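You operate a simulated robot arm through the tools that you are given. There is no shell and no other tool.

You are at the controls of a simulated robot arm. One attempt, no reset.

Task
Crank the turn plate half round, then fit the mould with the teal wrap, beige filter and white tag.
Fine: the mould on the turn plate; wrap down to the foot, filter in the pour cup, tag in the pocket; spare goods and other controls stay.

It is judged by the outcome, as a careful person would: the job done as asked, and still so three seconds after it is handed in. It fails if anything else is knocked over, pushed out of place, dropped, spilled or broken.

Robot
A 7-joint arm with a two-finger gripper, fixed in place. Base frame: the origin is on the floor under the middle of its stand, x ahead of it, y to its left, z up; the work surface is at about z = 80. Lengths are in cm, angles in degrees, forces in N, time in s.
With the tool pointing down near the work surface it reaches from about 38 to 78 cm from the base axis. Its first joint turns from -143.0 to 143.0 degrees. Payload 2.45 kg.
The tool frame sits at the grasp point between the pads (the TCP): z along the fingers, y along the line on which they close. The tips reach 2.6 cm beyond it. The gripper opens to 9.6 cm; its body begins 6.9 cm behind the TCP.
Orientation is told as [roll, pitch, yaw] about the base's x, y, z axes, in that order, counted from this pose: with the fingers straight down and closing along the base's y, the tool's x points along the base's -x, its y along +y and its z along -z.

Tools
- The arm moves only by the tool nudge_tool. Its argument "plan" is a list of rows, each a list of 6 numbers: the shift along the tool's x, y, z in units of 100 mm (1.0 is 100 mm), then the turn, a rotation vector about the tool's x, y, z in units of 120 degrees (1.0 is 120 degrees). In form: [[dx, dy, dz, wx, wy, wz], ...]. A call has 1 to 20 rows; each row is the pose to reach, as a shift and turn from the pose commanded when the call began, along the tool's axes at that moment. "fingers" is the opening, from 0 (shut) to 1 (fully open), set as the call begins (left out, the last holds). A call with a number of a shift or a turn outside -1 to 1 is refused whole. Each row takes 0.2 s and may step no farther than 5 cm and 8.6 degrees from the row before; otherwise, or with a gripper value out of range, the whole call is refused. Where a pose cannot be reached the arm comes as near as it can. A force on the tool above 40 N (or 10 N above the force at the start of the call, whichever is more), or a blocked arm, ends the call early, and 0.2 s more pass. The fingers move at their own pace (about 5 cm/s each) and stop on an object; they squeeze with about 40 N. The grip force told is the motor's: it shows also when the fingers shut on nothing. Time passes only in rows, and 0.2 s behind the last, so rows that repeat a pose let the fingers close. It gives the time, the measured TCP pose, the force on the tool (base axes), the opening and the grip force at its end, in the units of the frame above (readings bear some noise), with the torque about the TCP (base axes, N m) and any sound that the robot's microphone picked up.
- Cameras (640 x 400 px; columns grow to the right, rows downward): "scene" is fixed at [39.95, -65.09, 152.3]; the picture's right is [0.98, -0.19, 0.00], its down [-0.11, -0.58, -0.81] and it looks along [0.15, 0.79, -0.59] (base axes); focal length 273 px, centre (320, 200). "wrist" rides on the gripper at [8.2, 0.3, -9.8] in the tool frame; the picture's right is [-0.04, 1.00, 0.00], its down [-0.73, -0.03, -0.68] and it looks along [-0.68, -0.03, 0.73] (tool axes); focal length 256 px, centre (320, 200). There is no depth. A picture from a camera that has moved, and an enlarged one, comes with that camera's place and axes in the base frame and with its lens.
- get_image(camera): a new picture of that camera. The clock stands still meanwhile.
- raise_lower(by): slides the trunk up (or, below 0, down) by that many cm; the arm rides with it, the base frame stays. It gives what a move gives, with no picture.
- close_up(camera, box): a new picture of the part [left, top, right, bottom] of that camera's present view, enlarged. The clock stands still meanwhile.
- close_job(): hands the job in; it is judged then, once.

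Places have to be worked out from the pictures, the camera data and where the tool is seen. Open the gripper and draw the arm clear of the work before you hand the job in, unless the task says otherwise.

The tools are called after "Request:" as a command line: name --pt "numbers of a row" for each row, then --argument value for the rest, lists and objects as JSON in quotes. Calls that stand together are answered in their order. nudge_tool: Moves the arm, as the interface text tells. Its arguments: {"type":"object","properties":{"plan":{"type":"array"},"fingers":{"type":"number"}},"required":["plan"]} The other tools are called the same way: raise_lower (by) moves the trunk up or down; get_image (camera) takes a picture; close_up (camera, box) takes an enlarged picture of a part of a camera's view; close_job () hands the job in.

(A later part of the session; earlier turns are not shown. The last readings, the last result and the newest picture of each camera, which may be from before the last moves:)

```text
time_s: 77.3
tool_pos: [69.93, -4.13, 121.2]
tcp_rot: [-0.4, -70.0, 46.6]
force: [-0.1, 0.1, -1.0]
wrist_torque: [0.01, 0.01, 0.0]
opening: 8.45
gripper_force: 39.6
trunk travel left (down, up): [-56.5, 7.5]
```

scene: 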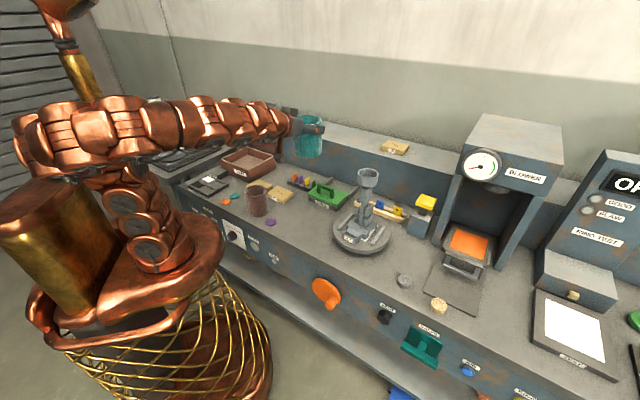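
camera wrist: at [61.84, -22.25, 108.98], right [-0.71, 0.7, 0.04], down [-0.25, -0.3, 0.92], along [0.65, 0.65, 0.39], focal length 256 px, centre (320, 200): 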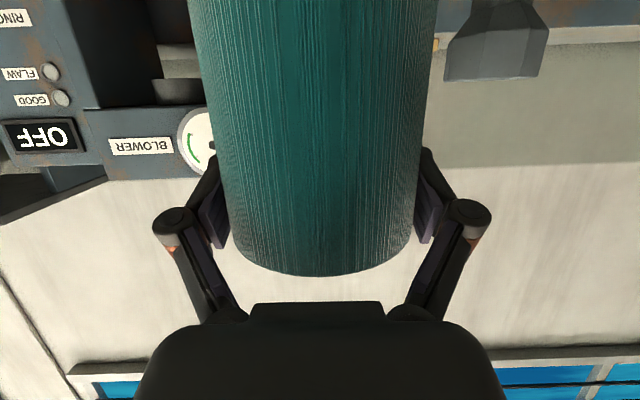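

Halfway at (69.9, -4.1), z≈121.2. Now the second half, to sit above the mould.

Request:
nudge_tool --pt "-0.043 0.146 0.118 0 0 0" --pt "-0.086 0.293 0.236 0 0 0" --pt "-0.128 0.439 0.353 0 0 0" --pt "-0.171 0.586 0.471 0 0 0" --pt "-0.214 0.732 0.589 0 0 0" --pt "-0.214 0.732 0.589 0 0 0" --pt "-0.214 0.732 0.589 0 0 0"

Request:
get_image --camera "wrist"

Request:
close_up --camera "scene" --box '[310, 110, 430, 230]'

```text
time_s: 78.9
tool_pos: [68.72, 5.32, 121.42]
tcp_rot: [-0.3, -69.9, 46.6]
force: [0.9, -0.5, -0.6]
wrist_torque: [-0.02, -0.01, 0.02]
opening: 8.46
gripper_force: 39.9
trunk travel left (down, up): [-56.5, 7.5]
```

```text
taken
camera wrist: at [60.17, -3.19, 117.03], right [-0.71, 0.7, 0.04], down [-0.25, -0.3, 0.92], along [0.66, 0.65, 0.39], focal length 256 px, centre (320, 200)
```

wrist: 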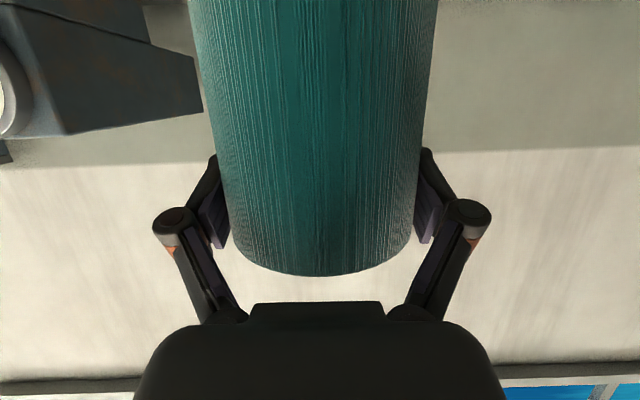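

```text
3.33 times, centred on (370, 170) of scene
camera zoom: at [39.95, -65.09, 152.3], right [0.98, -0.19, 0.0], down [-0.11, -0.58, -0.81], along [0.15, 0.79, -0.59], focal length 910 px, centre (153, 300)
```

zoom: 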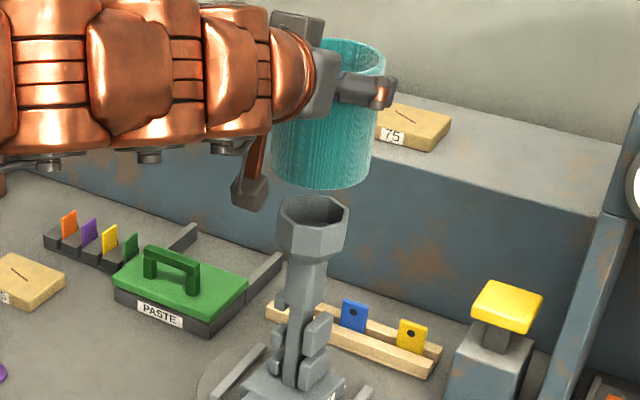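

The camera position suggests I'm about 0.26 cm short in x and 0.13 in y. I'll cross-check the alignment in the scene camera at higher zoom.

Request:
close_up --camera "scene" --box '[345, 140, 395, 190]'

Request:
close_up --camera "scene" --box '[340, 110, 400, 170]'

```text
8.00 times, centred on (370, 165) of scene
camera zoom: at [39.95, -65.09, 152.3], right [0.98, -0.19, 0.0], down [-0.11, -0.58, -0.81], along [0.15, 0.79, -0.59], focal length 2184 px, centre (-80, 480)
```

zoom: 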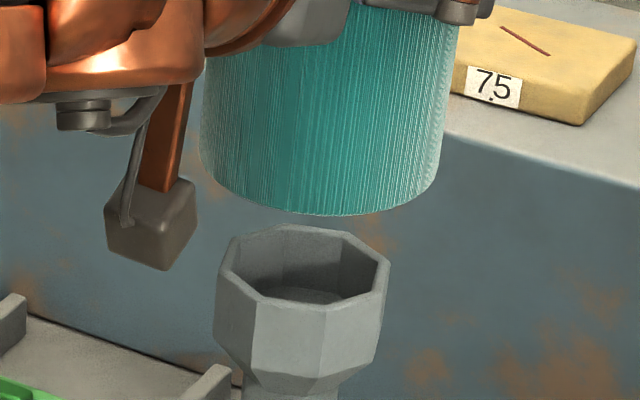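

```text
6.67 times, centred on (370, 140) of scene
camera zoom: at [39.95, -65.09, 152.3], right [0.98, -0.19, 0.0], down [-0.11, -0.58, -0.81], along [0.15, 0.79, -0.59], focal length 1820 px, centre (-13, 600)
```

zoom: 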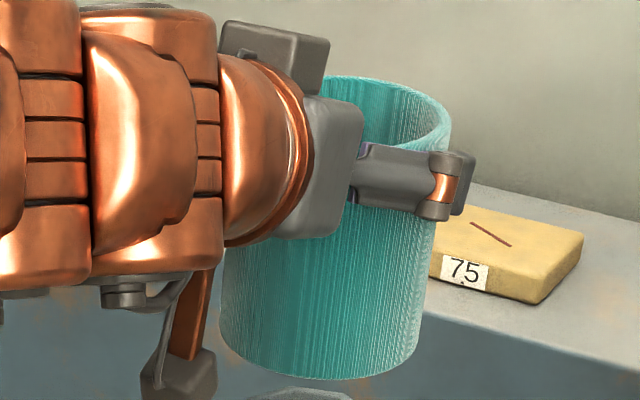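

The scene cross-check shows the wrap's true outer diameter is nearer 8.9, so its centre is almost at the TCP. Combining both cameras, the wrap must go back about 0.29 cm along the tool heading. I'll correct that.

Request:
nudge_tool --pt "0.0099 0 -0.0273 0 0 0" --pt "0.0099 0 -0.0273 0 0 0" --pt "0.0099 0 -0.0273 0 0 0"

Request:
close_up --camera "wrist" --box '[300, 190, 340, 210]'

Request:
close_up --camera "scene" --box '[345, 140, 395, 190]'

```text
time_s: 79.7
tool_pos: [68.51, 5.24, 121.54]
tcp_rot: [-0.3, -69.9, 46.7]
force: [-1.2, 0.2, 0.4]
wrist_torque: [-0.01, 0.02, -0.04]
opening: 8.43
gripper_force: 40.3
trunk travel left (down, up): [-56.5, 7.5]
```

```text
16.00 times, centred on (320, 200) of wrist
camera zoom: at [59.96, -3.37, 117.04], right [-0.71, 0.7, 0.04], down [-0.25, -0.3, 0.92], along [0.66, 0.65, 0.39], focal length 4096 px, centre (320, 200)
```

zoom: 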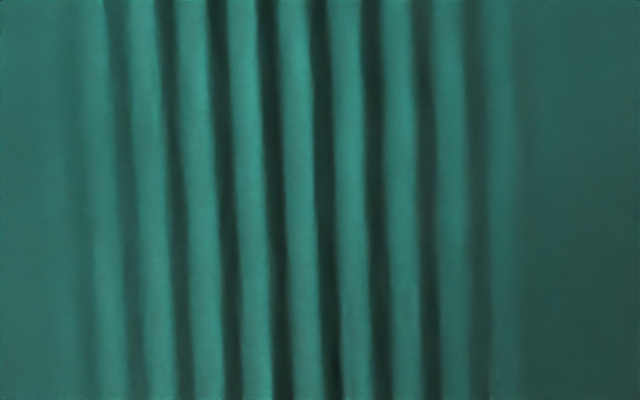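

```text
8.00 times, centred on (370, 165) of scene
camera zoom: at [39.95, -65.09, 152.3], right [0.98, -0.19, 0.0], down [-0.11, -0.58, -0.81], along [0.15, 0.79, -0.59], focal length 2184 px, centre (-80, 480)
```

zoom: 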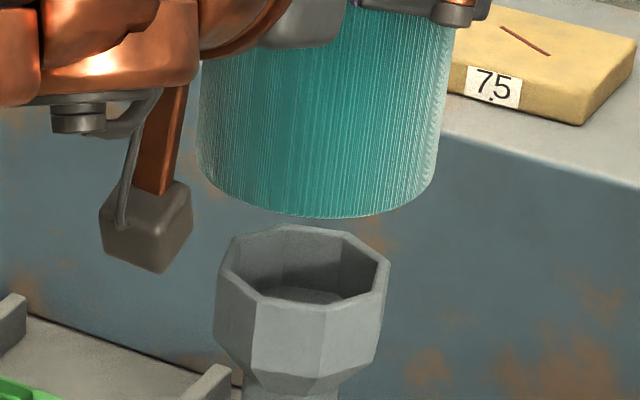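

Aligned to within about 0.1 cm. I'll lower 3.3 cm so the wrap hovers just above the rim, then compare at nearly equal heights.

Request:
raise_lower --by -3.3

Request:
close_up --camera "scene" --box '[345, 145, 395, 195]'

Request:
close_up --camera "wrist" --box '[0, 0, 640, 400]'

```text
time_s: 80.5
tool_pos: [68.49, 5.24, 118.09]
tcp_rot: [-0.4, -70.1, 46.7]
force: [-0.2, -0.5, -0.9]
wrist_torque: [0.0, -0.02, -0.05]
opening: 8.46
gripper_force: 39.9
trunk travel left (down, up): [-53.2, 10.8]
```

```text
8.00 times, centred on (370, 170) of scene
camera zoom: at [39.95, -65.09, 152.3], right [0.98, -0.19, 0.0], down [-0.11, -0.58, -0.81], along [0.15, 0.79, -0.59], focal length 2184 px, centre (-80, 440)
```

zoom: 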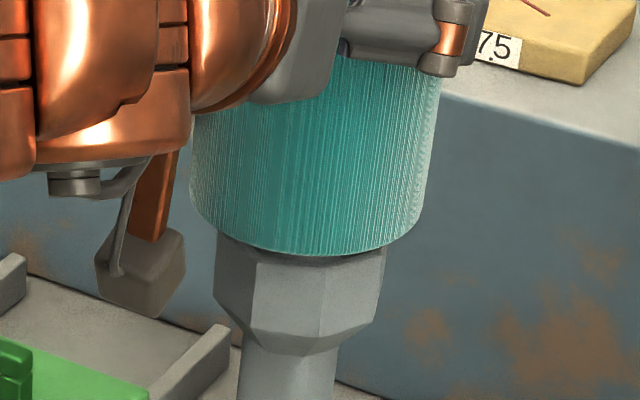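

```text
1.00 times, centred on (320, 200) of wrist (not enlarged: the box is as wide or as high as the picture)
camera zoom: at [59.96, -3.37, 113.74], right [-0.71, 0.7, 0.04], down [-0.25, -0.3, 0.92], along [0.66, 0.65, 0.39], focal length 256 px, centre (320, 200)
```

zoom: 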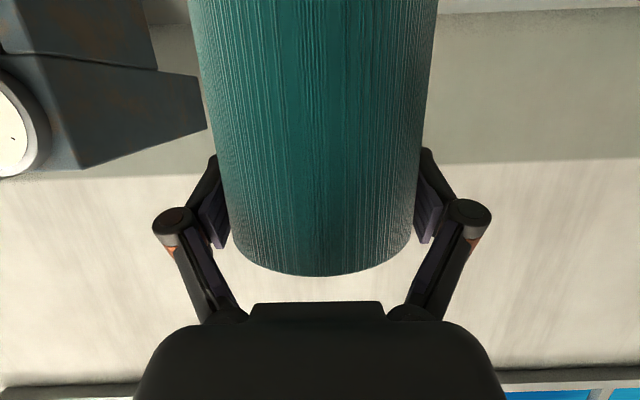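

The wrap now hovers about 1 cm above the rim. I'll zoom on both flanks to compare the centres precisely.

Request:
close_up --camera "scene" --box '[348, 160, 368, 180]'

Request:
close_up --camera "scene" --box '[370, 160, 390, 180]'

```text
16.00 times, centred on (358, 170) of scene
camera zoom: at [39.95, -65.09, 152.3], right [0.98, -0.19, 0.0], down [-0.11, -0.58, -0.81], along [0.15, 0.79, -0.59], focal length 4367 px, centre (-288, 680)
```

zoom: 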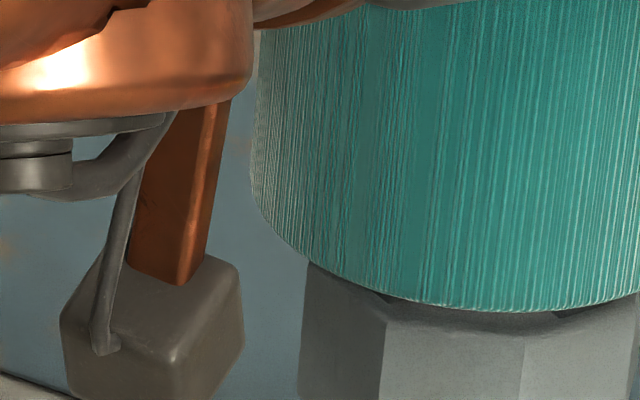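

```text
16.00 times, centred on (380, 170) of scene
camera zoom: at [39.95, -65.09, 152.3], right [0.98, -0.19, 0.0], down [-0.11, -0.58, -0.81], along [0.15, 0.79, -0.59], focal length 4367 px, centre (-640, 680)
```

zoom: 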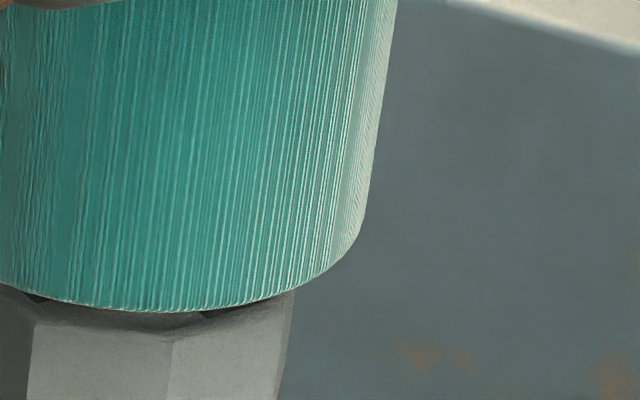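

The alignment agrees within about 0.1 cm in both views. I'll apply a tiny trim and lower 1.6 cm to bring the wrap's edge just past the rim, watching the force.

Request:
nudge_tool --pt "0.002 -0.009 -0.005 0 0 0" --pt "0.04 -0.009 0.009 0 0 0" --pt "0.077 -0.009 0.022 0 0 0" --pt "0.115 -0.009 0.036 0 0 0" --pt "0.152 -0.009 0.05 0 0 0" --pt "0.152 -0.009 0.05 0 0 0"

Request:
close_up --camera "scene" --box '[345, 145, 395, 195]'

```text
time_s: 81.9
tool_pos: [68.61, 5.05, 116.54]
tcp_rot: [-0.4, -70.0, 46.7]
force: [-0.3, 0.2, -0.7]
wrist_torque: [0.0, 0.0, -0.03]
opening: 8.48
gripper_force: 40.0
trunk travel left (down, up): [-53.2, 10.8]
```

```text
8.00 times, centred on (370, 170) of scene
camera zoom: at [39.95, -65.09, 152.3], right [0.98, -0.19, 0.0], down [-0.11, -0.58, -0.81], along [0.15, 0.79, -0.59], focal length 2184 px, centre (-80, 440)
```

zoom: 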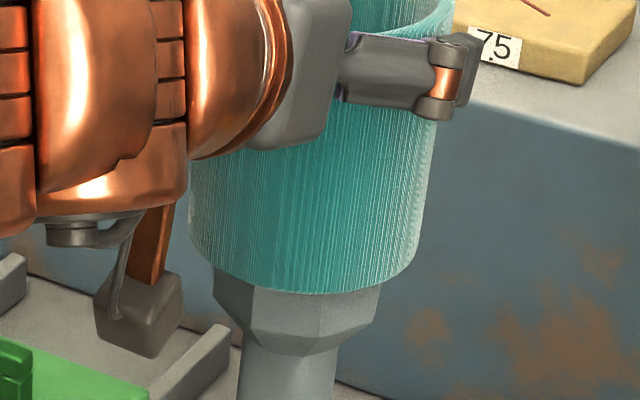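

No contact with the bottom edge now just below the rim level. I'll go on 2 cm more.

Request:
nudge_tool --pt "0.038 0 0.0137 0 0 0" --pt "0.075 0 0.0274 0 0 0" --pt "0.113 0 0.041 0 0 0" --pt "0.15 0 0.0547 0 0 0" --pt "0.188 0 0.0684 0 0 0" --pt "0.188 0 0.0684 0 0 0"

Request:
close_up --camera "scene" --box '[340, 140, 400, 200]'

```text
time_s: 83.3
tool_pos: [68.54, 5.04, 114.59]
tcp_rot: [-0.3, -70.0, 46.6]
force: [0.3, -0.2, -1.3]
wrist_torque: [0.0, 0.02, -0.01]
opening: 8.47
gripper_force: 39.8
trunk travel left (down, up): [-53.2, 10.8]
```

```text
6.67 times, centred on (370, 170) of scene
camera zoom: at [39.95, -65.09, 152.3], right [0.98, -0.19, 0.0], down [-0.11, -0.58, -0.81], along [0.15, 0.79, -0.59], focal length 1820 px, centre (-13, 400)
```

zoom: 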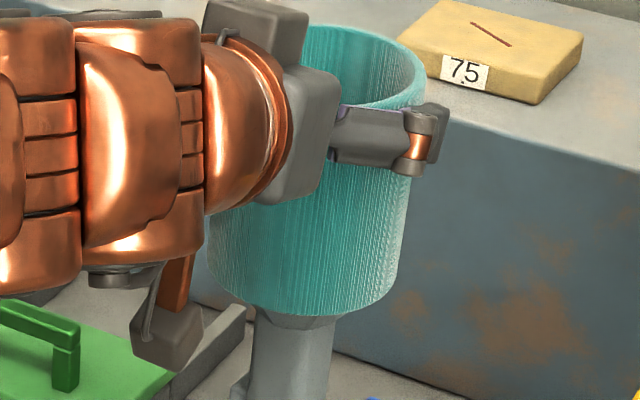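

The cup is inside the wrap with no contact force. I'll continue down 4 cm.

Request:
nudge_tool --pt "0.047 0 0.0171 0 0 0" --pt "0.094 0 0.0342 0 0 0" --pt "0.141 0 0.0513 0 0 0" --pt "0.188 0 0.0684 0 0 0" --pt "0.235 0 0.0855 0 0 0" --pt "0.282 0 0.1026 0 0 0" --pt "0.329 0 0.1197 0 0 0" --pt "0.376 0 0.1368 0 0 0" --pt "0.376 0 0.1368 0 0 0"

Request:
close_up --camera "scene" --box '[330, 140, 410, 240]'

Request:
get_image --camera "wrist"

```text
time_s: 85.3
tool_pos: [68.6, 4.97, 110.47]
tcp_rot: [-0.3, -70.0, 46.7]
force: [0.5, 0.6, -0.5]
wrist_torque: [-0.02, -0.01, 0.01]
opening: 8.45
gripper_force: 39.8
trunk travel left (down, up): [-53.2, 10.8]
```

```text
4.00 times, centred on (370, 190) of scene
camera zoom: at [39.95, -65.09, 152.3], right [0.98, -0.19, 0.0], down [-0.11, -0.58, -0.81], along [0.15, 0.79, -0.59], focal length 1092 px, centre (120, 240)
```

zoom: 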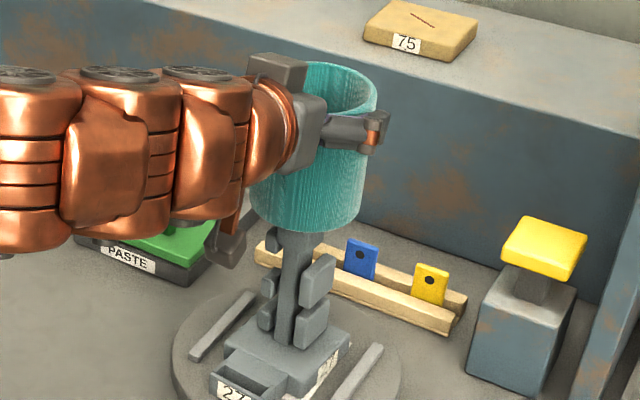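

```text
taken
camera wrist: at [60.04, -3.54, 106.07], right [-0.71, 0.7, 0.04], down [-0.25, -0.3, 0.92], along [0.66, 0.65, 0.39], focal length 256 px, centre (320, 200)
```

wrist: 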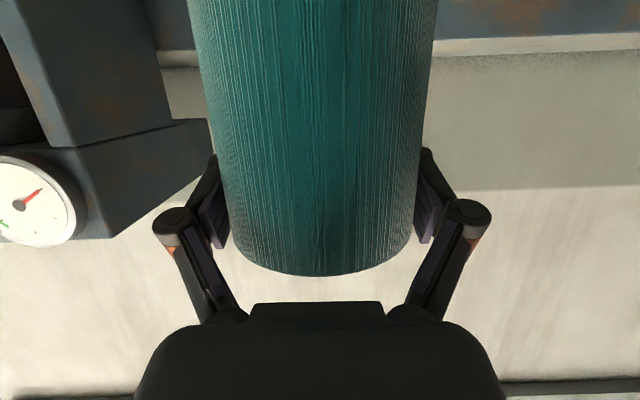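

Wrap bottom is at about z=102 and it's passing smoothly. I'll continue down another 4 cm over the wax pieces.

Request:
nudge_tool --pt "0.047 0 0.0171 0 0 0" --pt "0.094 0 0.0342 0 0 0" --pt "0.141 0 0.0513 0 0 0" --pt "0.188 0 0.0684 0 0 0" --pt "0.235 0 0.0855 0 0 0" --pt "0.282 0 0.1026 0 0 0" --pt "0.329 0 0.1197 0 0 0" --pt "0.376 0 0.1368 0 0 0" --pt "0.376 0 0.1368 0 0 0"

Request:
close_up --camera "scene" --box '[330, 150, 410, 250]'

Request:
get_image --camera "wrist"

```text
time_s: 87.3
tool_pos: [68.52, 5.04, 106.55]
tcp_rot: [-0.3, -70.0, 46.7]
force: [0.3, -0.2, -0.4]
wrist_torque: [-0.01, 0.01, 0.04]
opening: 8.49
gripper_force: 39.9
trunk travel left (down, up): [-53.2, 10.8]
```

```text
4.00 times, centred on (370, 200) of scene
camera zoom: at [39.95, -65.09, 152.3], right [0.98, -0.19, 0.0], down [-0.11, -0.58, -0.81], along [0.15, 0.79, -0.59], focal length 1092 px, centre (120, 200)
```

zoom: 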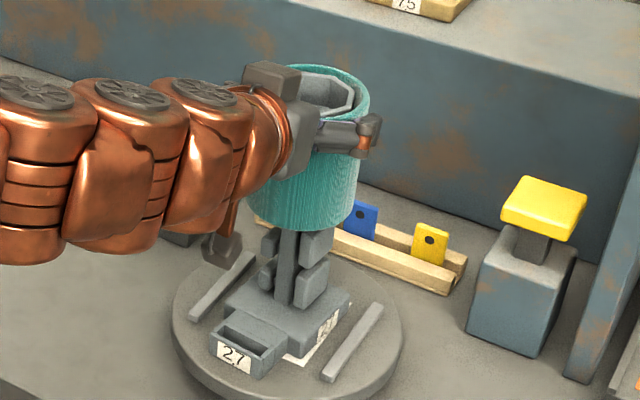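

```text
taken
camera wrist: at [59.99, -3.51, 102.21], right [-0.71, 0.7, 0.04], down [-0.25, -0.3, 0.92], along [0.66, 0.65, 0.39], focal length 256 px, centre (320, 200)
```

wrist: 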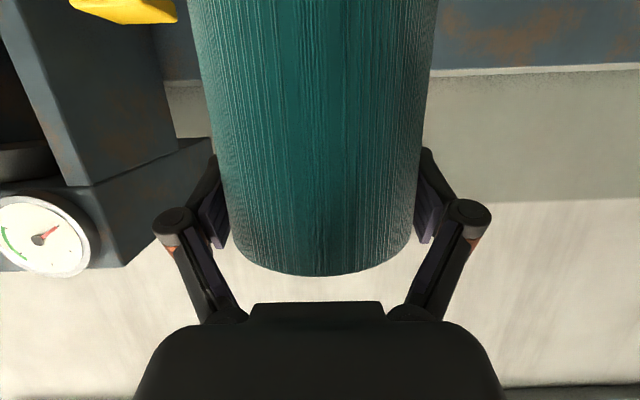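

The pieces look well inside the wrap's outline. I'll go down another 4 cm.

Request:
nudge_tool --pt "0.047 0 0.0171 0 0 0" --pt "0.094 0 0.0342 0 0 0" --pt "0.141 0 0.0513 0 0 0" --pt "0.188 0 0.0684 0 0 0" --pt "0.235 0 0.0855 0 0 0" --pt "0.282 0 0.1026 0 0 0" --pt "0.329 0 0.1197 0 0 0" --pt "0.376 0 0.1368 0 0 0" --pt "0.376 0 0.1368 0 0 0"

Request:
close_up --camera "scene" --box '[330, 150, 410, 250]'

```text
time_s: 89.3
tool_pos: [68.58, 5.13, 102.47]
tcp_rot: [-0.3, -70.0, 46.7]
force: [0.0, 0.3, -0.4]
wrist_torque: [-0.01, 0.0, 0.01]
opening: 8.49
gripper_force: 40.4
trunk travel left (down, up): [-53.2, 10.8]
```

```text
4.00 times, centred on (370, 200) of scene
camera zoom: at [39.95, -65.09, 152.3], right [0.98, -0.19, 0.0], down [-0.11, -0.58, -0.81], along [0.15, 0.79, -0.59], focal length 1092 px, centre (120, 200)
```

zoom: 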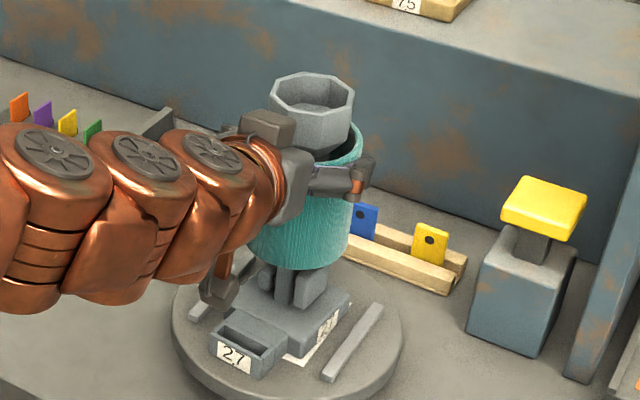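

The cup is emerging above the wrap and the hand stays clear. I'll go down another 4 cm.

Request:
nudge_tool --pt "0.047 0 0.0171 0 0 0" --pt "0.094 0 0.0342 0 0 0" --pt "0.141 0 0.0513 0 0 0" --pt "0.188 0 0.0684 0 0 0" --pt "0.235 0 0.0855 0 0 0" --pt "0.282 0 0.1026 0 0 0" --pt "0.329 0 0.1197 0 0 0" --pt "0.376 0 0.1368 0 0 0" --pt "0.376 0 0.1368 0 0 0"

Request:
close_up --camera "scene" --box '[330, 150, 410, 250]'

Request:
get_image --camera "wrist"

```text
time_s: 91.3
tool_pos: [68.68, 4.85, 98.51]
tcp_rot: [-0.3, -70.0, 46.7]
force: [-0.1, 0.1, -0.6]
wrist_torque: [-0.02, 0.01, 0.0]
opening: 8.48
gripper_force: 40.0
trunk travel left (down, up): [-53.2, 10.8]
```

```text
4.00 times, centred on (370, 200) of scene
camera zoom: at [39.95, -65.09, 152.3], right [0.98, -0.19, 0.0], down [-0.11, -0.58, -0.81], along [0.15, 0.79, -0.59], focal length 1092 px, centre (120, 200)
```

zoom: 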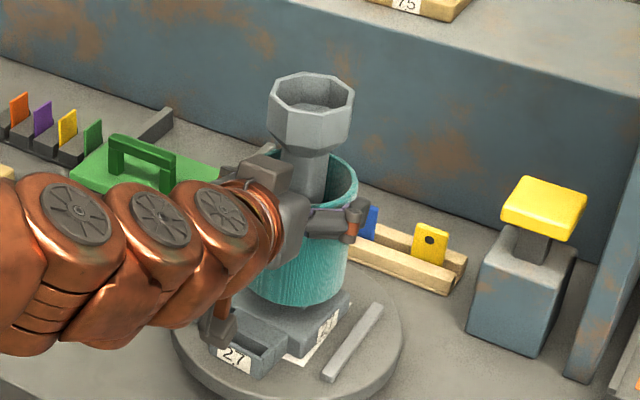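

```text
taken
camera wrist: at [60.12, -3.62, 94.17], right [-0.71, 0.7, 0.04], down [-0.25, -0.3, 0.92], along [0.66, 0.65, 0.39], focal length 256 px, centre (320, 200)
```

wrist: 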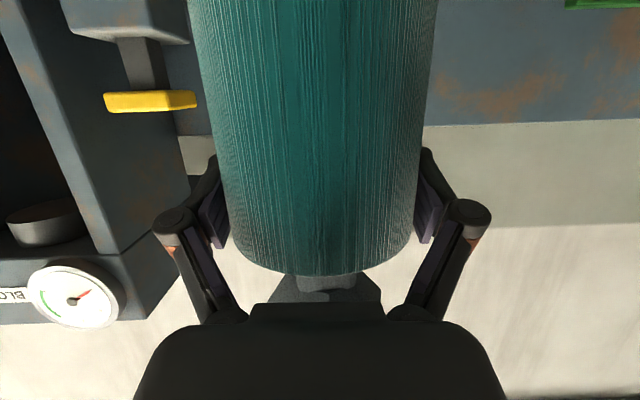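

Wrap bottom is at about z=90 and the neck looks centred. The arm drifted about 0.2 cm sideways during the descent, so I'll trim it back and go down 2.4 cm more.

Request:
nudge_tool --pt "0 0.009 0 0 0 0" --pt "0 0.017 0 0 0 0" --pt "0.038 0.017 0.0137 0 0 0" --pt "0.075 0.017 0.0274 0 0 0" --pt "0.113 0.017 0.041 0 0 0" --pt "0.15 0.017 0.0547 0 0 0" --pt "0.188 0.018 0.0684 0 0 0" --pt "0.226 0.018 0.082 0 0 0" --pt "0.226 0.018 0.082 0 0 0"

Request:
close_up --camera "scene" --box '[330, 160, 410, 260]'

Request:
get_image --camera "wrist"

```text
time_s: 93.3
tool_pos: [68.42, 5.1, 96.12]
tcp_rot: [-0.4, -70.0, 46.7]
force: [0.4, -0.8, -0.1]
wrist_torque: [-0.02, 0.0, 0.04]
opening: 8.45
gripper_force: 40.3
trunk travel left (down, up): [-53.2, 10.8]
```

```text
4.00 times, centred on (370, 210) of scene
camera zoom: at [39.95, -65.09, 152.3], right [0.98, -0.19, 0.0], down [-0.11, -0.58, -0.81], along [0.15, 0.79, -0.59], focal length 1092 px, centre (120, 160)
```

zoom: 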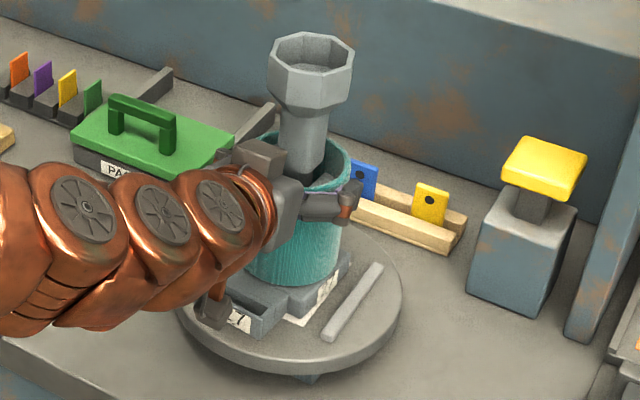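

```text
taken
camera wrist: at [59.91, -3.39, 91.72], right [-0.71, 0.7, 0.04], down [-0.25, -0.3, 0.92], along [0.66, 0.65, 0.39], focal length 256 px, centre (320, 200)
```

wrist: 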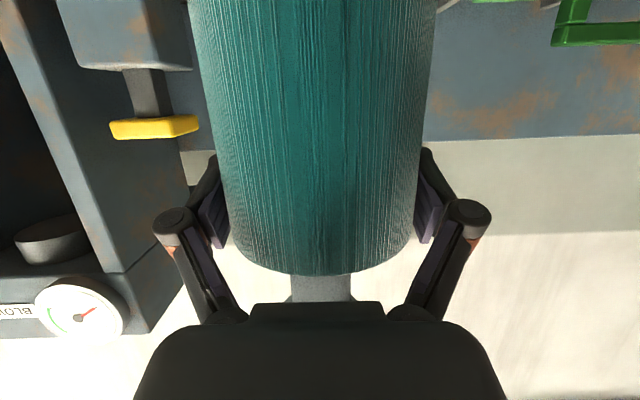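

Still no contact, with the wrap bottom at about 87.7. I'll lower in finer steps.

Request:
nudge_tool --pt "0.019 0 0.0068 0 0 0" --pt "0.038 0 0.0137 0 0 0" --pt "0.056 0 0.0205 0 0 0" --pt "0.075 0 0.0274 0 0 0" --pt "0.094 0 0.0342 0 0 0" --pt "0.094 0 0.0342 0 0 0"

Request:
close_up --camera "scene" --box '[340, 200, 400, 260]'

```text
time_s: 94.2
tool_pos: [68.38, 5.2, 95.87]
tcp_rot: [-0.3, -70.5, 46.7]
force: [0.9, -1.6, 15.9]
wrist_torque: [-0.47, 0.4, 0.0]
opening: 8.48
gripper_force: 40.4
trunk travel left (down, up): [-53.2, 10.8]
stopped in row 4: the force on the tool passed its limit at 44 N (the readings are from after the stop); the commanded pose is now the measured one
```

```text
6.67 times, centred on (370, 230) of scene
camera zoom: at [39.95, -65.09, 152.3], right [0.98, -0.19, 0.0], down [-0.11, -0.58, -0.81], along [0.15, 0.79, -0.59], focal length 1820 px, centre (-13, 0)
```

zoom: 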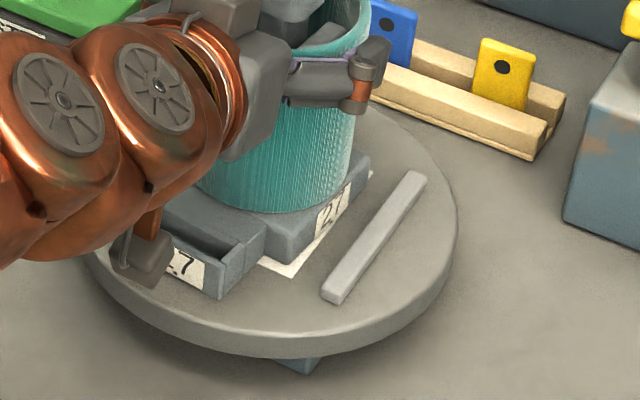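

Contact at TCP z≈95.9 puts the wrap's bottom at about 87.4, seated on the foot, with a 16 N upward reaction. I'll open the gripper and look before backing off.

Request:
nudge_tool --pt "0 0 0 0 0 0" --pt "0 0 0 0 0 0" --pt "0 0 0 0 0 0" --pt "0 0 0 0 0 0" --fingers 1

Request:
get_image --camera "wrist"

Request:
close_up --camera "scene" --box '[330, 160, 410, 260]'

```text
time_s: 95.2
tool_pos: [68.4, 5.14, 95.79]
tcp_rot: [-0.3, -70.2, 46.6]
force: [-0.2, 0.0, -0.6]
wrist_torque: [0.01, 0.0, -0.01]
opening: 9.59
gripper_force: 0.0
trunk travel left (down, up): [-53.2, 10.8]
```

```text
taken
camera wrist: at [59.96, -3.39, 91.3], right [-0.71, 0.7, 0.04], down [-0.25, -0.3, 0.92], along [0.65, 0.65, 0.39], focal length 256 px, centre (320, 200)
```

wrist: 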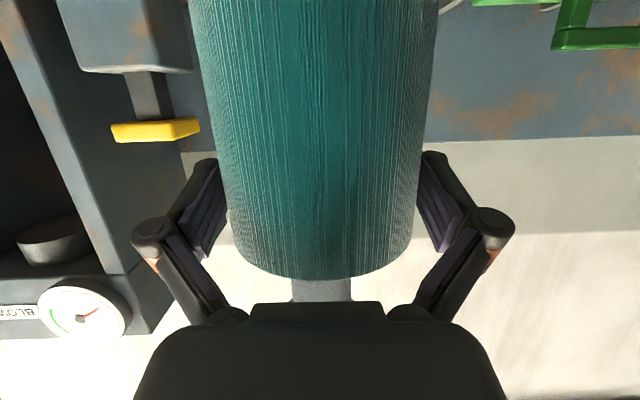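

```text
4.00 times, centred on (370, 210) of scene
camera zoom: at [39.95, -65.09, 152.3], right [0.98, -0.19, 0.0], down [-0.11, -0.58, -0.81], along [0.15, 0.79, -0.59], focal length 1092 px, centre (120, 160)
```

zoom: 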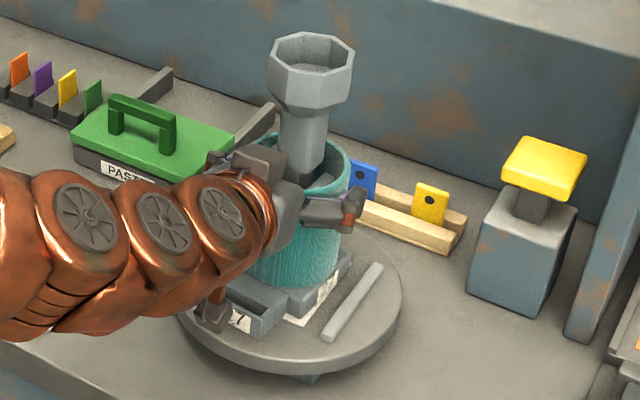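

Released with zero force, and the wrap stays put. I'll back straight out along the tool heading.

Request:
nudge_tool --pt "0.034 0 -0.094 0 0 0" --pt "0.068 0 -0.188 0 0 0" --pt "0.103 0 -0.282 0 0 0" --pt "0.137 0 -0.376 0 0 0" --pt "0.205 0 -0.564 0 0 0" --pt "0.274 0 -0.752 0 0 0" --pt "0.342 0 -0.94 0 0 0" --pt "0.342 0 -0.94 0 0 0"

Request:
get_image --camera "wrist"

Request:
close_up --camera "scene" --box '[330, 160, 410, 260]'

```text
time_s: 97.0
tool_pos: [61.6, -2.06, 95.67]
tcp_rot: [-0.4, -70.3, 46.6]
force: [-0.2, -0.7, 0.0]
wrist_torque: [0.01, 0.0, -0.01]
opening: 9.6
gripper_force: 0.1
trunk travel left (down, up): [-53.2, 10.8]
```

```text
taken
camera wrist: at [53.08, -10.6, 91.27], right [-0.71, 0.7, 0.04], down [-0.25, -0.3, 0.92], along [0.65, 0.65, 0.39], focal length 256 px, centre (320, 200)
```

wrist: 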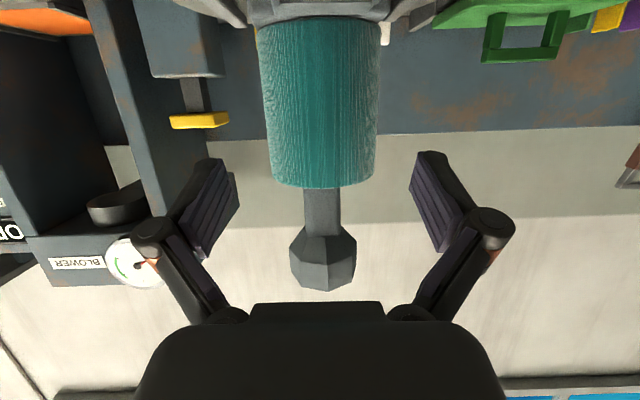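

```text
4.00 times, centred on (370, 210) of scene
camera zoom: at [39.95, -65.09, 152.3], right [0.98, -0.19, 0.0], down [-0.11, -0.58, -0.81], along [0.15, 0.79, -0.59], focal length 1092 px, centre (120, 160)
```

zoom: 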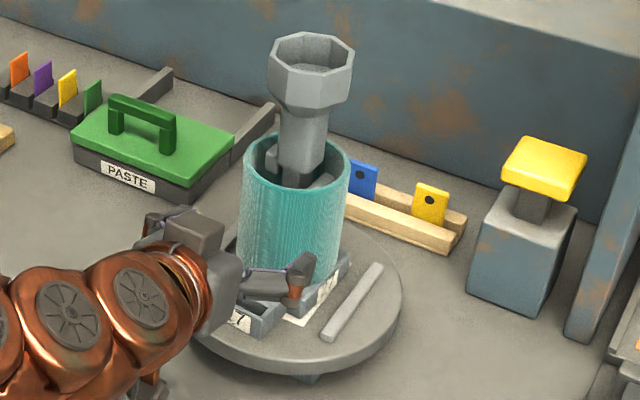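

The wrap is in place around the mould. I'll zoom to check that it sits flat on the foot.

Request:
close_up --camera "wrist" --box '[230, 0, 410, 60]'

Request:
close_up --camera "scene" --box '[345, 190, 405, 250]'

```text
3.56 times, centred on (320, 30) of wrist
camera zoom: at [53.08, -10.6, 91.27], right [-0.71, 0.7, 0.04], down [-0.25, -0.3, 0.92], along [0.65, 0.65, 0.39], focal length 910 px, centre (320, 804)
```

zoom: 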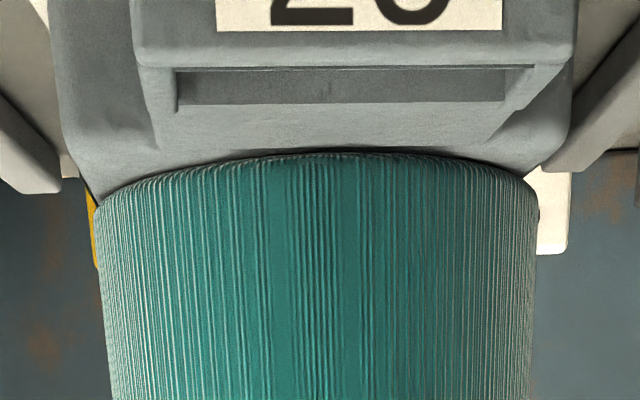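

```text
6.67 times, centred on (375, 220) of scene
camera zoom: at [39.95, -65.09, 152.3], right [0.98, -0.19, 0.0], down [-0.11, -0.58, -0.81], along [0.15, 0.79, -0.59], focal length 1820 px, centre (-47, 67)
```

zoom: 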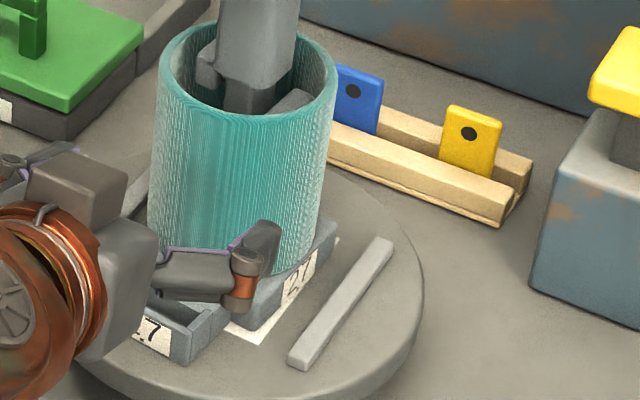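

The wrap sits flat on the foot. Next is the beige filter near (82, -26), about 86 cm out, so the tool will have to be tilted outward there. I'll pull back, rise and bring the tool vertical first.

Request:
nudge_tool --pt "-0.05 0 -0.08 0 0.03 0" --pt "-0.1 0 -0.16 0 0.09 0" --pt "-0.15 0 -0.24 0 0.155 0" --pt "-0.2 0 -0.31 0 0.22 0" --pt "-0.25 0 -0.38 0 0.285 0" --pt "-0.3 0 -0.44 0 0.35 0" --pt "-0.35 0 -0.5 0 0.415 0" --pt "-0.4 0 -0.55 0 0.48 0" --pt "-0.427 0 -0.581 0 0.545 0" --pt "-0.427 0 -0.581 0 0.5842 0" --pt "-0.427 0 -0.581 0 0.5842 0"

```text
time_s: 99.4
tool_pos: [58.71, -5.05, 101.6]
tcp_rot: [-0.2, -0.1, 46.3]
force: [-0.4, 0.6, 0.0]
wrist_torque: [0.03, 0.01, -0.02]
opening: 9.58
gripper_force: 0.1
trunk travel left (down, up): [-53.2, 10.8]
```

The tool is vertical at (58.7, -5.1, 101.6). I'll turn toward the filter's direction (yaw about −18) while moving right.

Request:
nudge_tool --pt "0.03 -0.115 0 0 0 0.067" --pt "0.06 -0.23 0 0 0 0.134" --pt "0.09 -0.345 0 0 0 0.201" --pt "0.12 -0.46 0 0 0 0.268" --pt "0.15 -0.575 0 0 0 0.335" --pt "0.18 -0.69 0 0 0 0.402" --pt "0.21 -0.8 0 0 0 0.469" --pt "0.233 -0.914 0 0 0 0.536" --pt "0.233 -0.914 0 0 0 0.536"

Request:
get_image --camera "wrist"

```text
time_s: 101.4
tool_pos: [63.68, -13.07, 101.66]
tcp_rot: [0.1, -0.3, -18.1]
force: [0.4, 0.0, 0.1]
wrist_torque: [0.01, 0.02, 0.0]
opening: 9.61
gripper_force: 0.1
trunk travel left (down, up): [-53.2, 10.8]
```

```text
taken
camera wrist: at [56.0, -10.27, 111.41], right [0.35, 0.94, 0.0], down [0.69, -0.26, 0.68], along [0.64, -0.24, -0.73], focal length 256 px, centre (320, 200)
```

wrist: 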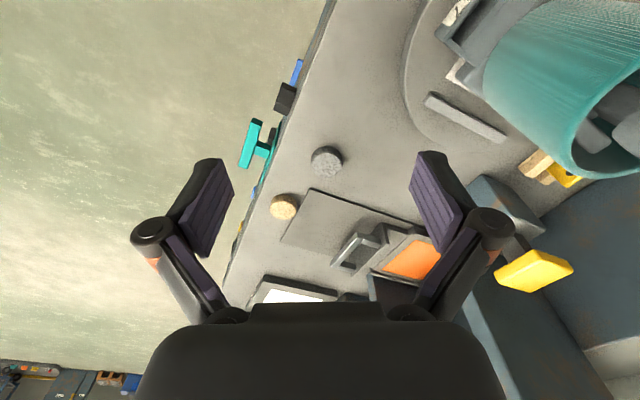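

The beige filter is ahead. I'll zoom for its exact place and size.

Request:
close_up --camera "wrist" --box '[255, 140, 355, 230]'

```text
4.44 times, centred on (305, 185) of wrist
camera zoom: at [56.0, -10.27, 111.41], right [0.35, 0.94, 0.0], down [0.69, -0.26, 0.68], along [0.64, -0.24, -0.73], focal length 1138 px, centre (387, 267)
```

zoom: 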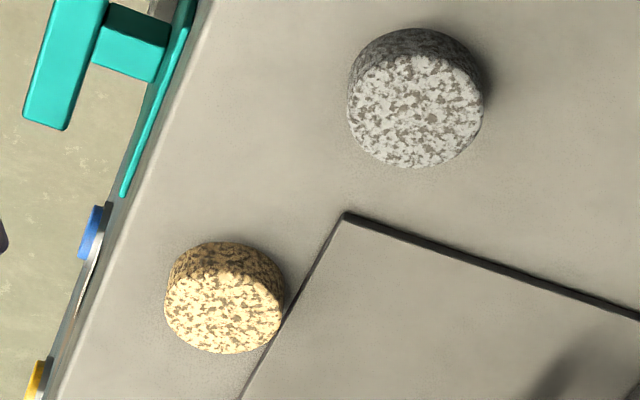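

The filter is at about (81.7, -26.2), 4.4 cm across and about 1.5 cm thick. I'll tilt 30° outward and approach in two stages, starting high.

Request:
nudge_tool --pt "-0.16 -0.14 0.08 0 -0.05 0" --pt "-0.32 -0.28 0.16 0 -0.1 0" --pt "-0.48 -0.42 0.24 0 -0.15 0" --pt "-0.64 -0.56 0.32 0 -0.2 0" --pt "-0.8 -0.69 0.4 0 -0.25 0" --pt "-0.8 -0.69 0.4 0 -0.25 0" --fingers 0.75

Request:
get_image --camera "wrist"

Request:
get_image --camera "scene"

```text
time_s: 102.8
tool_pos: [69.17, -22.1, 97.8]
tcp_rot: [0.0, -30.3, -18.2]
force: [-0.4, -0.5, 0.6]
wrist_torque: [0.01, -0.01, 0.01]
opening: 7.19
gripper_force: 0.0
trunk travel left (down, up): [-53.2, 10.8]
```

```text
taken
camera wrist: at [57.92, -18.15, 102.05], right [0.34, 0.94, 0.02], down [0.27, -0.12, 0.96], along [0.9, -0.32, -0.29], focal length 256 px, centre (320, 200)
```

wrist: 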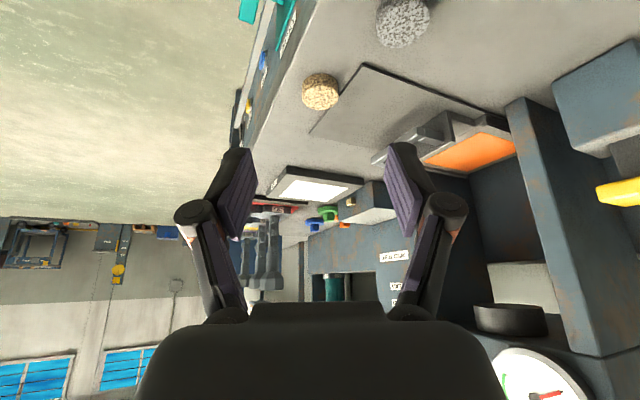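

```text
taken
```

scene: 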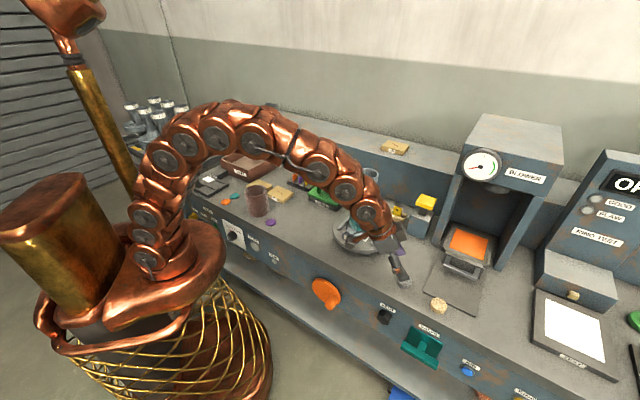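

The pose reaches well and the filter is straight ahead. I'll come closer to a pre-grasp standoff.

Request:
nudge_tool --pt "-0.06 0 0.24 0 0 0" --pt "-0.12 0 0.48 0 0 0" --pt "-0.18 0 0.7 0 0 0" --pt "-0.22 0 0.85 0 0 0" --pt "-0.22 0 0.85 0 0 0"

Request:
get_image --camera "wrist"

Request:
close_up --camera "wrist" --box '[260, 80, 400, 190]'

```text
time_s: 104.0
tool_pos: [75.14, -24.08, 91.66]
tcp_rot: [0.2, -30.2, -18.0]
force: [-0.2, 0.5, -1.1]
wrist_torque: [0.02, 0.02, 0.0]
opening: 7.21
gripper_force: 0.2
trunk travel left (down, up): [-53.2, 10.8]
```

```text
taken
camera wrist: at [63.9, -20.01, 95.94], right [0.34, 0.94, 0.02], down [0.27, -0.12, 0.96], along [0.9, -0.32, -0.29], focal length 256 px, centre (320, 200)
```

wrist: 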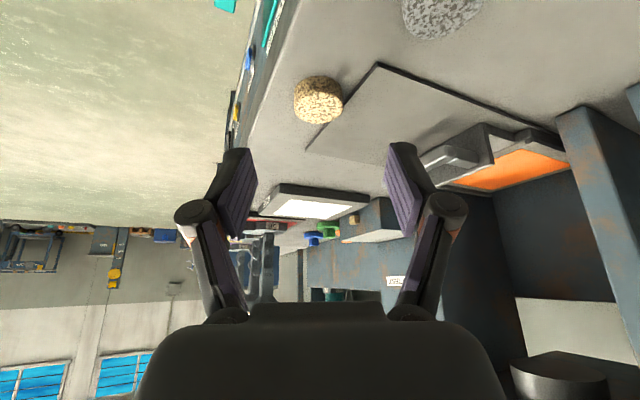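

```text
3.64 times, centred on (330, 135) of wrist
camera zoom: at [63.9, -20.01, 95.94], right [0.34, 0.94, 0.02], down [0.27, -0.12, 0.96], along [0.9, -0.32, -0.29], focal length 931 px, centre (284, 436)
```

zoom: 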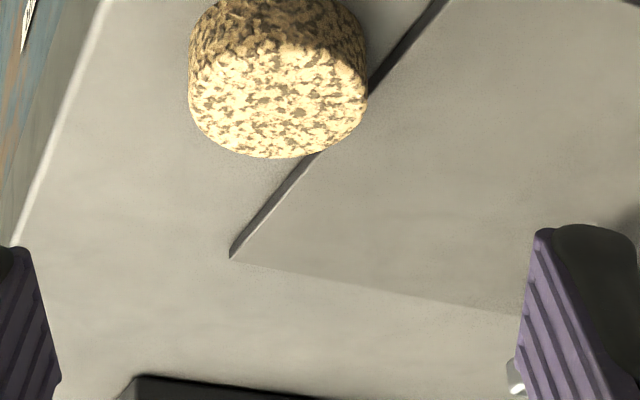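

The filter's centre is at (82.35, -26.57) with its top at z≈81.5, about 0.16 cm to the tool's −y. I'll approach 70% of the way and check.

Request:
nudge_tool --pt "-0.03 -0.004 0.19 0 0 0" --pt "-0.06 -0.008 0.38 0 0 0" --pt "-0.09 -0.013 0.57 0 0 0" --pt "-0.118 -0.016 0.749 0 0 0" --pt "-0.118 -0.016 0.749 0 0 0"

Request:
get_image --camera "wrist"

```text
time_s: 105.2
tool_pos: [79.58, -25.52, 85.7]
tcp_rot: [0.1, -30.2, -18.2]
force: [0.4, -1.1, -0.2]
wrist_torque: [0.05, 0.03, -0.02]
opening: 7.2
gripper_force: 0.0
trunk travel left (down, up): [-53.2, 10.8]
```

```text
taken
camera wrist: at [68.25, -21.62, 90.0], right [0.34, 0.94, 0.02], down [0.27, -0.12, 0.96], along [0.9, -0.32, -0.29], focal length 256 px, centre (320, 200)
```

wrist: 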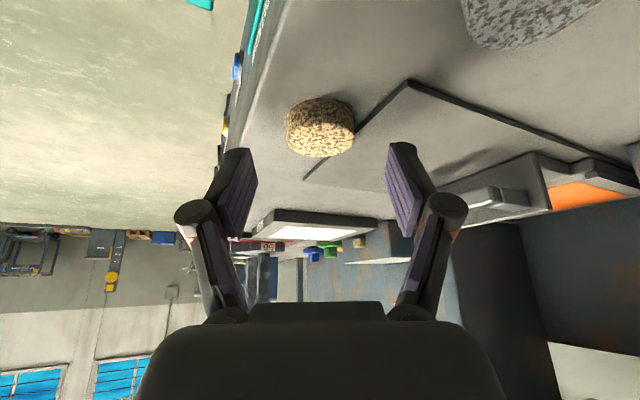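

Nicely centred between the pads. I'll do the last approach so that the fingertips straddle the disc's upper part.

Request:
nudge_tool --pt "-0.021 0 0.105 0 0 0" --pt "-0.042 0 0.21 0 0 0" --pt "-0.062 0 0.315 0 0 0" --pt "-0.062 0 0.315 0 0 0"

Request:
get_image --camera "wrist"

Request:
close_up --camera "scene" --box '[390, 250, 490, 330]'

```text
time_s: 106.2
tool_pos: [81.58, -26.18, 83.15]
tcp_rot: [0.1, -30.2, -18.1]
force: [-0.2, 0.3, -0.9]
wrist_torque: [0.03, -0.06, -0.01]
opening: 7.2
gripper_force: 0.0
trunk travel left (down, up): [-53.2, 10.8]
```

```text
taken
camera wrist: at [70.29, -22.25, 87.49], right [0.34, 0.94, 0.02], down [0.27, -0.12, 0.96], along [0.9, -0.32, -0.29], focal length 256 px, centre (320, 200)
```

wrist: 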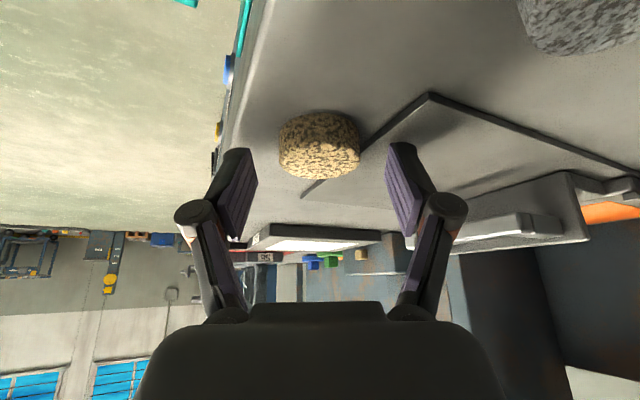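

```text
5.00 times, centred on (440, 290) of scene
camera zoom: at [39.95, -65.09, 152.3], right [0.98, -0.19, 0.0], down [-0.11, -0.58, -0.81], along [0.15, 0.79, -0.59], focal length 1365 px, centre (-280, -250)
```

zoom: 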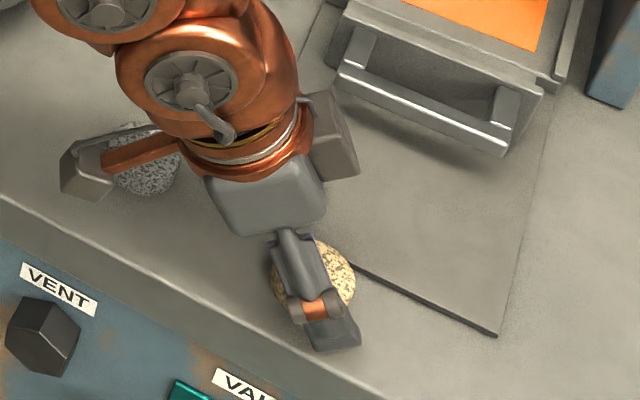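

The fingertips straddle the disc. I'll close on it.

Request:
nudge_tool --pt "0 0 0 0 0 0" --pt "0 0 0 0 0 0" --pt "0 0 0 0 0 0" --pt "0 0 0 0 0 0" --fingers 0.3

Request:
get_image --camera "wrist"

Request:
close_up --camera "wrist" --box '[240, 90, 400, 210]'

```text
time_s: 107.2
tool_pos: [81.56, -26.15, 83.37]
tcp_rot: [0.1, -30.4, -17.9]
force: [2.5, 3.9, 15.5]
wrist_torque: [0.15, -0.17, 0.07]
opening: 4.12
gripper_force: 39.8
trunk travel left (down, up): [-53.2, 10.8]
```

```text
taken
camera wrist: at [70.3, -22.21, 87.64], right [0.34, 0.94, 0.02], down [0.27, -0.12, 0.96], along [0.9, -0.32, -0.29], focal length 256 px, centre (320, 200)
```

wrist: 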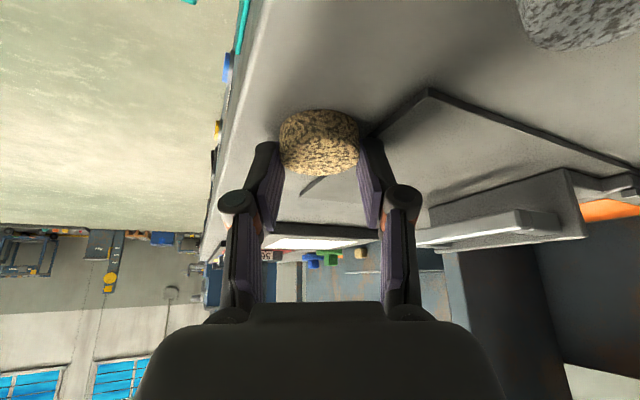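

```text
3.33 times, centred on (320, 150) of wrist
camera zoom: at [70.3, -22.21, 87.64], right [0.34, 0.94, 0.02], down [0.27, -0.12, 0.96], along [0.9, -0.32, -0.29], focal length 853 px, centre (320, 367)
```

zoom: 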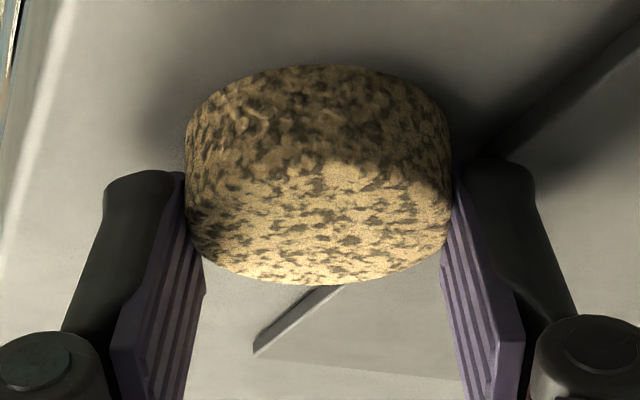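

Gripped at 4.12 cm. I'll lift 3 cm and check that the disc holds.

Request:
nudge_tool --pt "-0.025 0 -0.043 0 0 0" --pt "-0.05 0 -0.086 0 0 0" --pt "-0.1 0 -0.173 0 0 0" --pt "-0.15 0 -0.26 0 0 0" --pt "-0.15 0 -0.26 0 0 0"

Request:
close_up --camera "wrist" --box '[240, 90, 400, 210]'

Request:
close_up --camera "scene" --box '[390, 250, 490, 330]'

```text
time_s: 108.4
tool_pos: [81.69, -26.2, 86.13]
tcp_rot: [0.2, -30.3, -18.1]
force: [-0.6, -0.4, -1.5]
wrist_torque: [0.02, -0.02, 0.01]
opening: 4.17
gripper_force: 40.1
trunk travel left (down, up): [-53.2, 10.8]
```

```text
3.33 times, centred on (320, 150) of wrist
camera zoom: at [70.34, -22.23, 90.47], right [0.34, 0.94, 0.02], down [0.27, -0.12, 0.96], along [0.9, -0.32, -0.29], focal length 853 px, centre (320, 367)
```

zoom: 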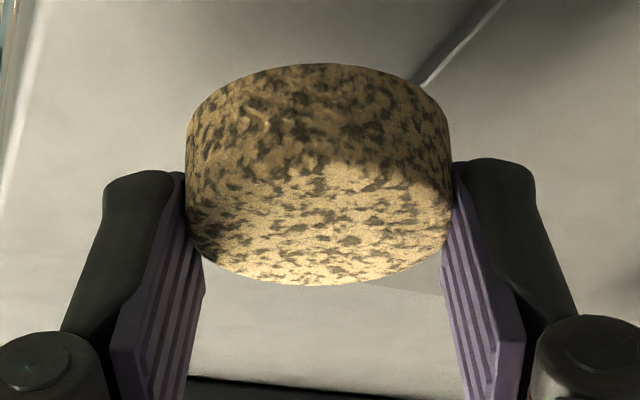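

```text
5.00 times, centred on (440, 290) of scene
camera zoom: at [39.95, -65.09, 152.3], right [0.98, -0.19, 0.0], down [-0.11, -0.58, -0.81], along [0.15, 0.79, -0.59], focal length 1365 px, centre (-280, -250)
```

zoom: 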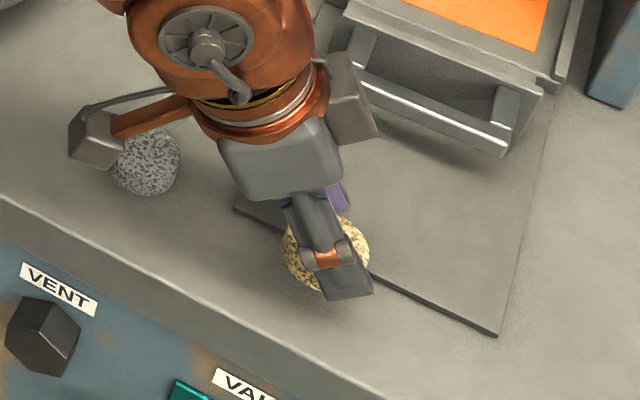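

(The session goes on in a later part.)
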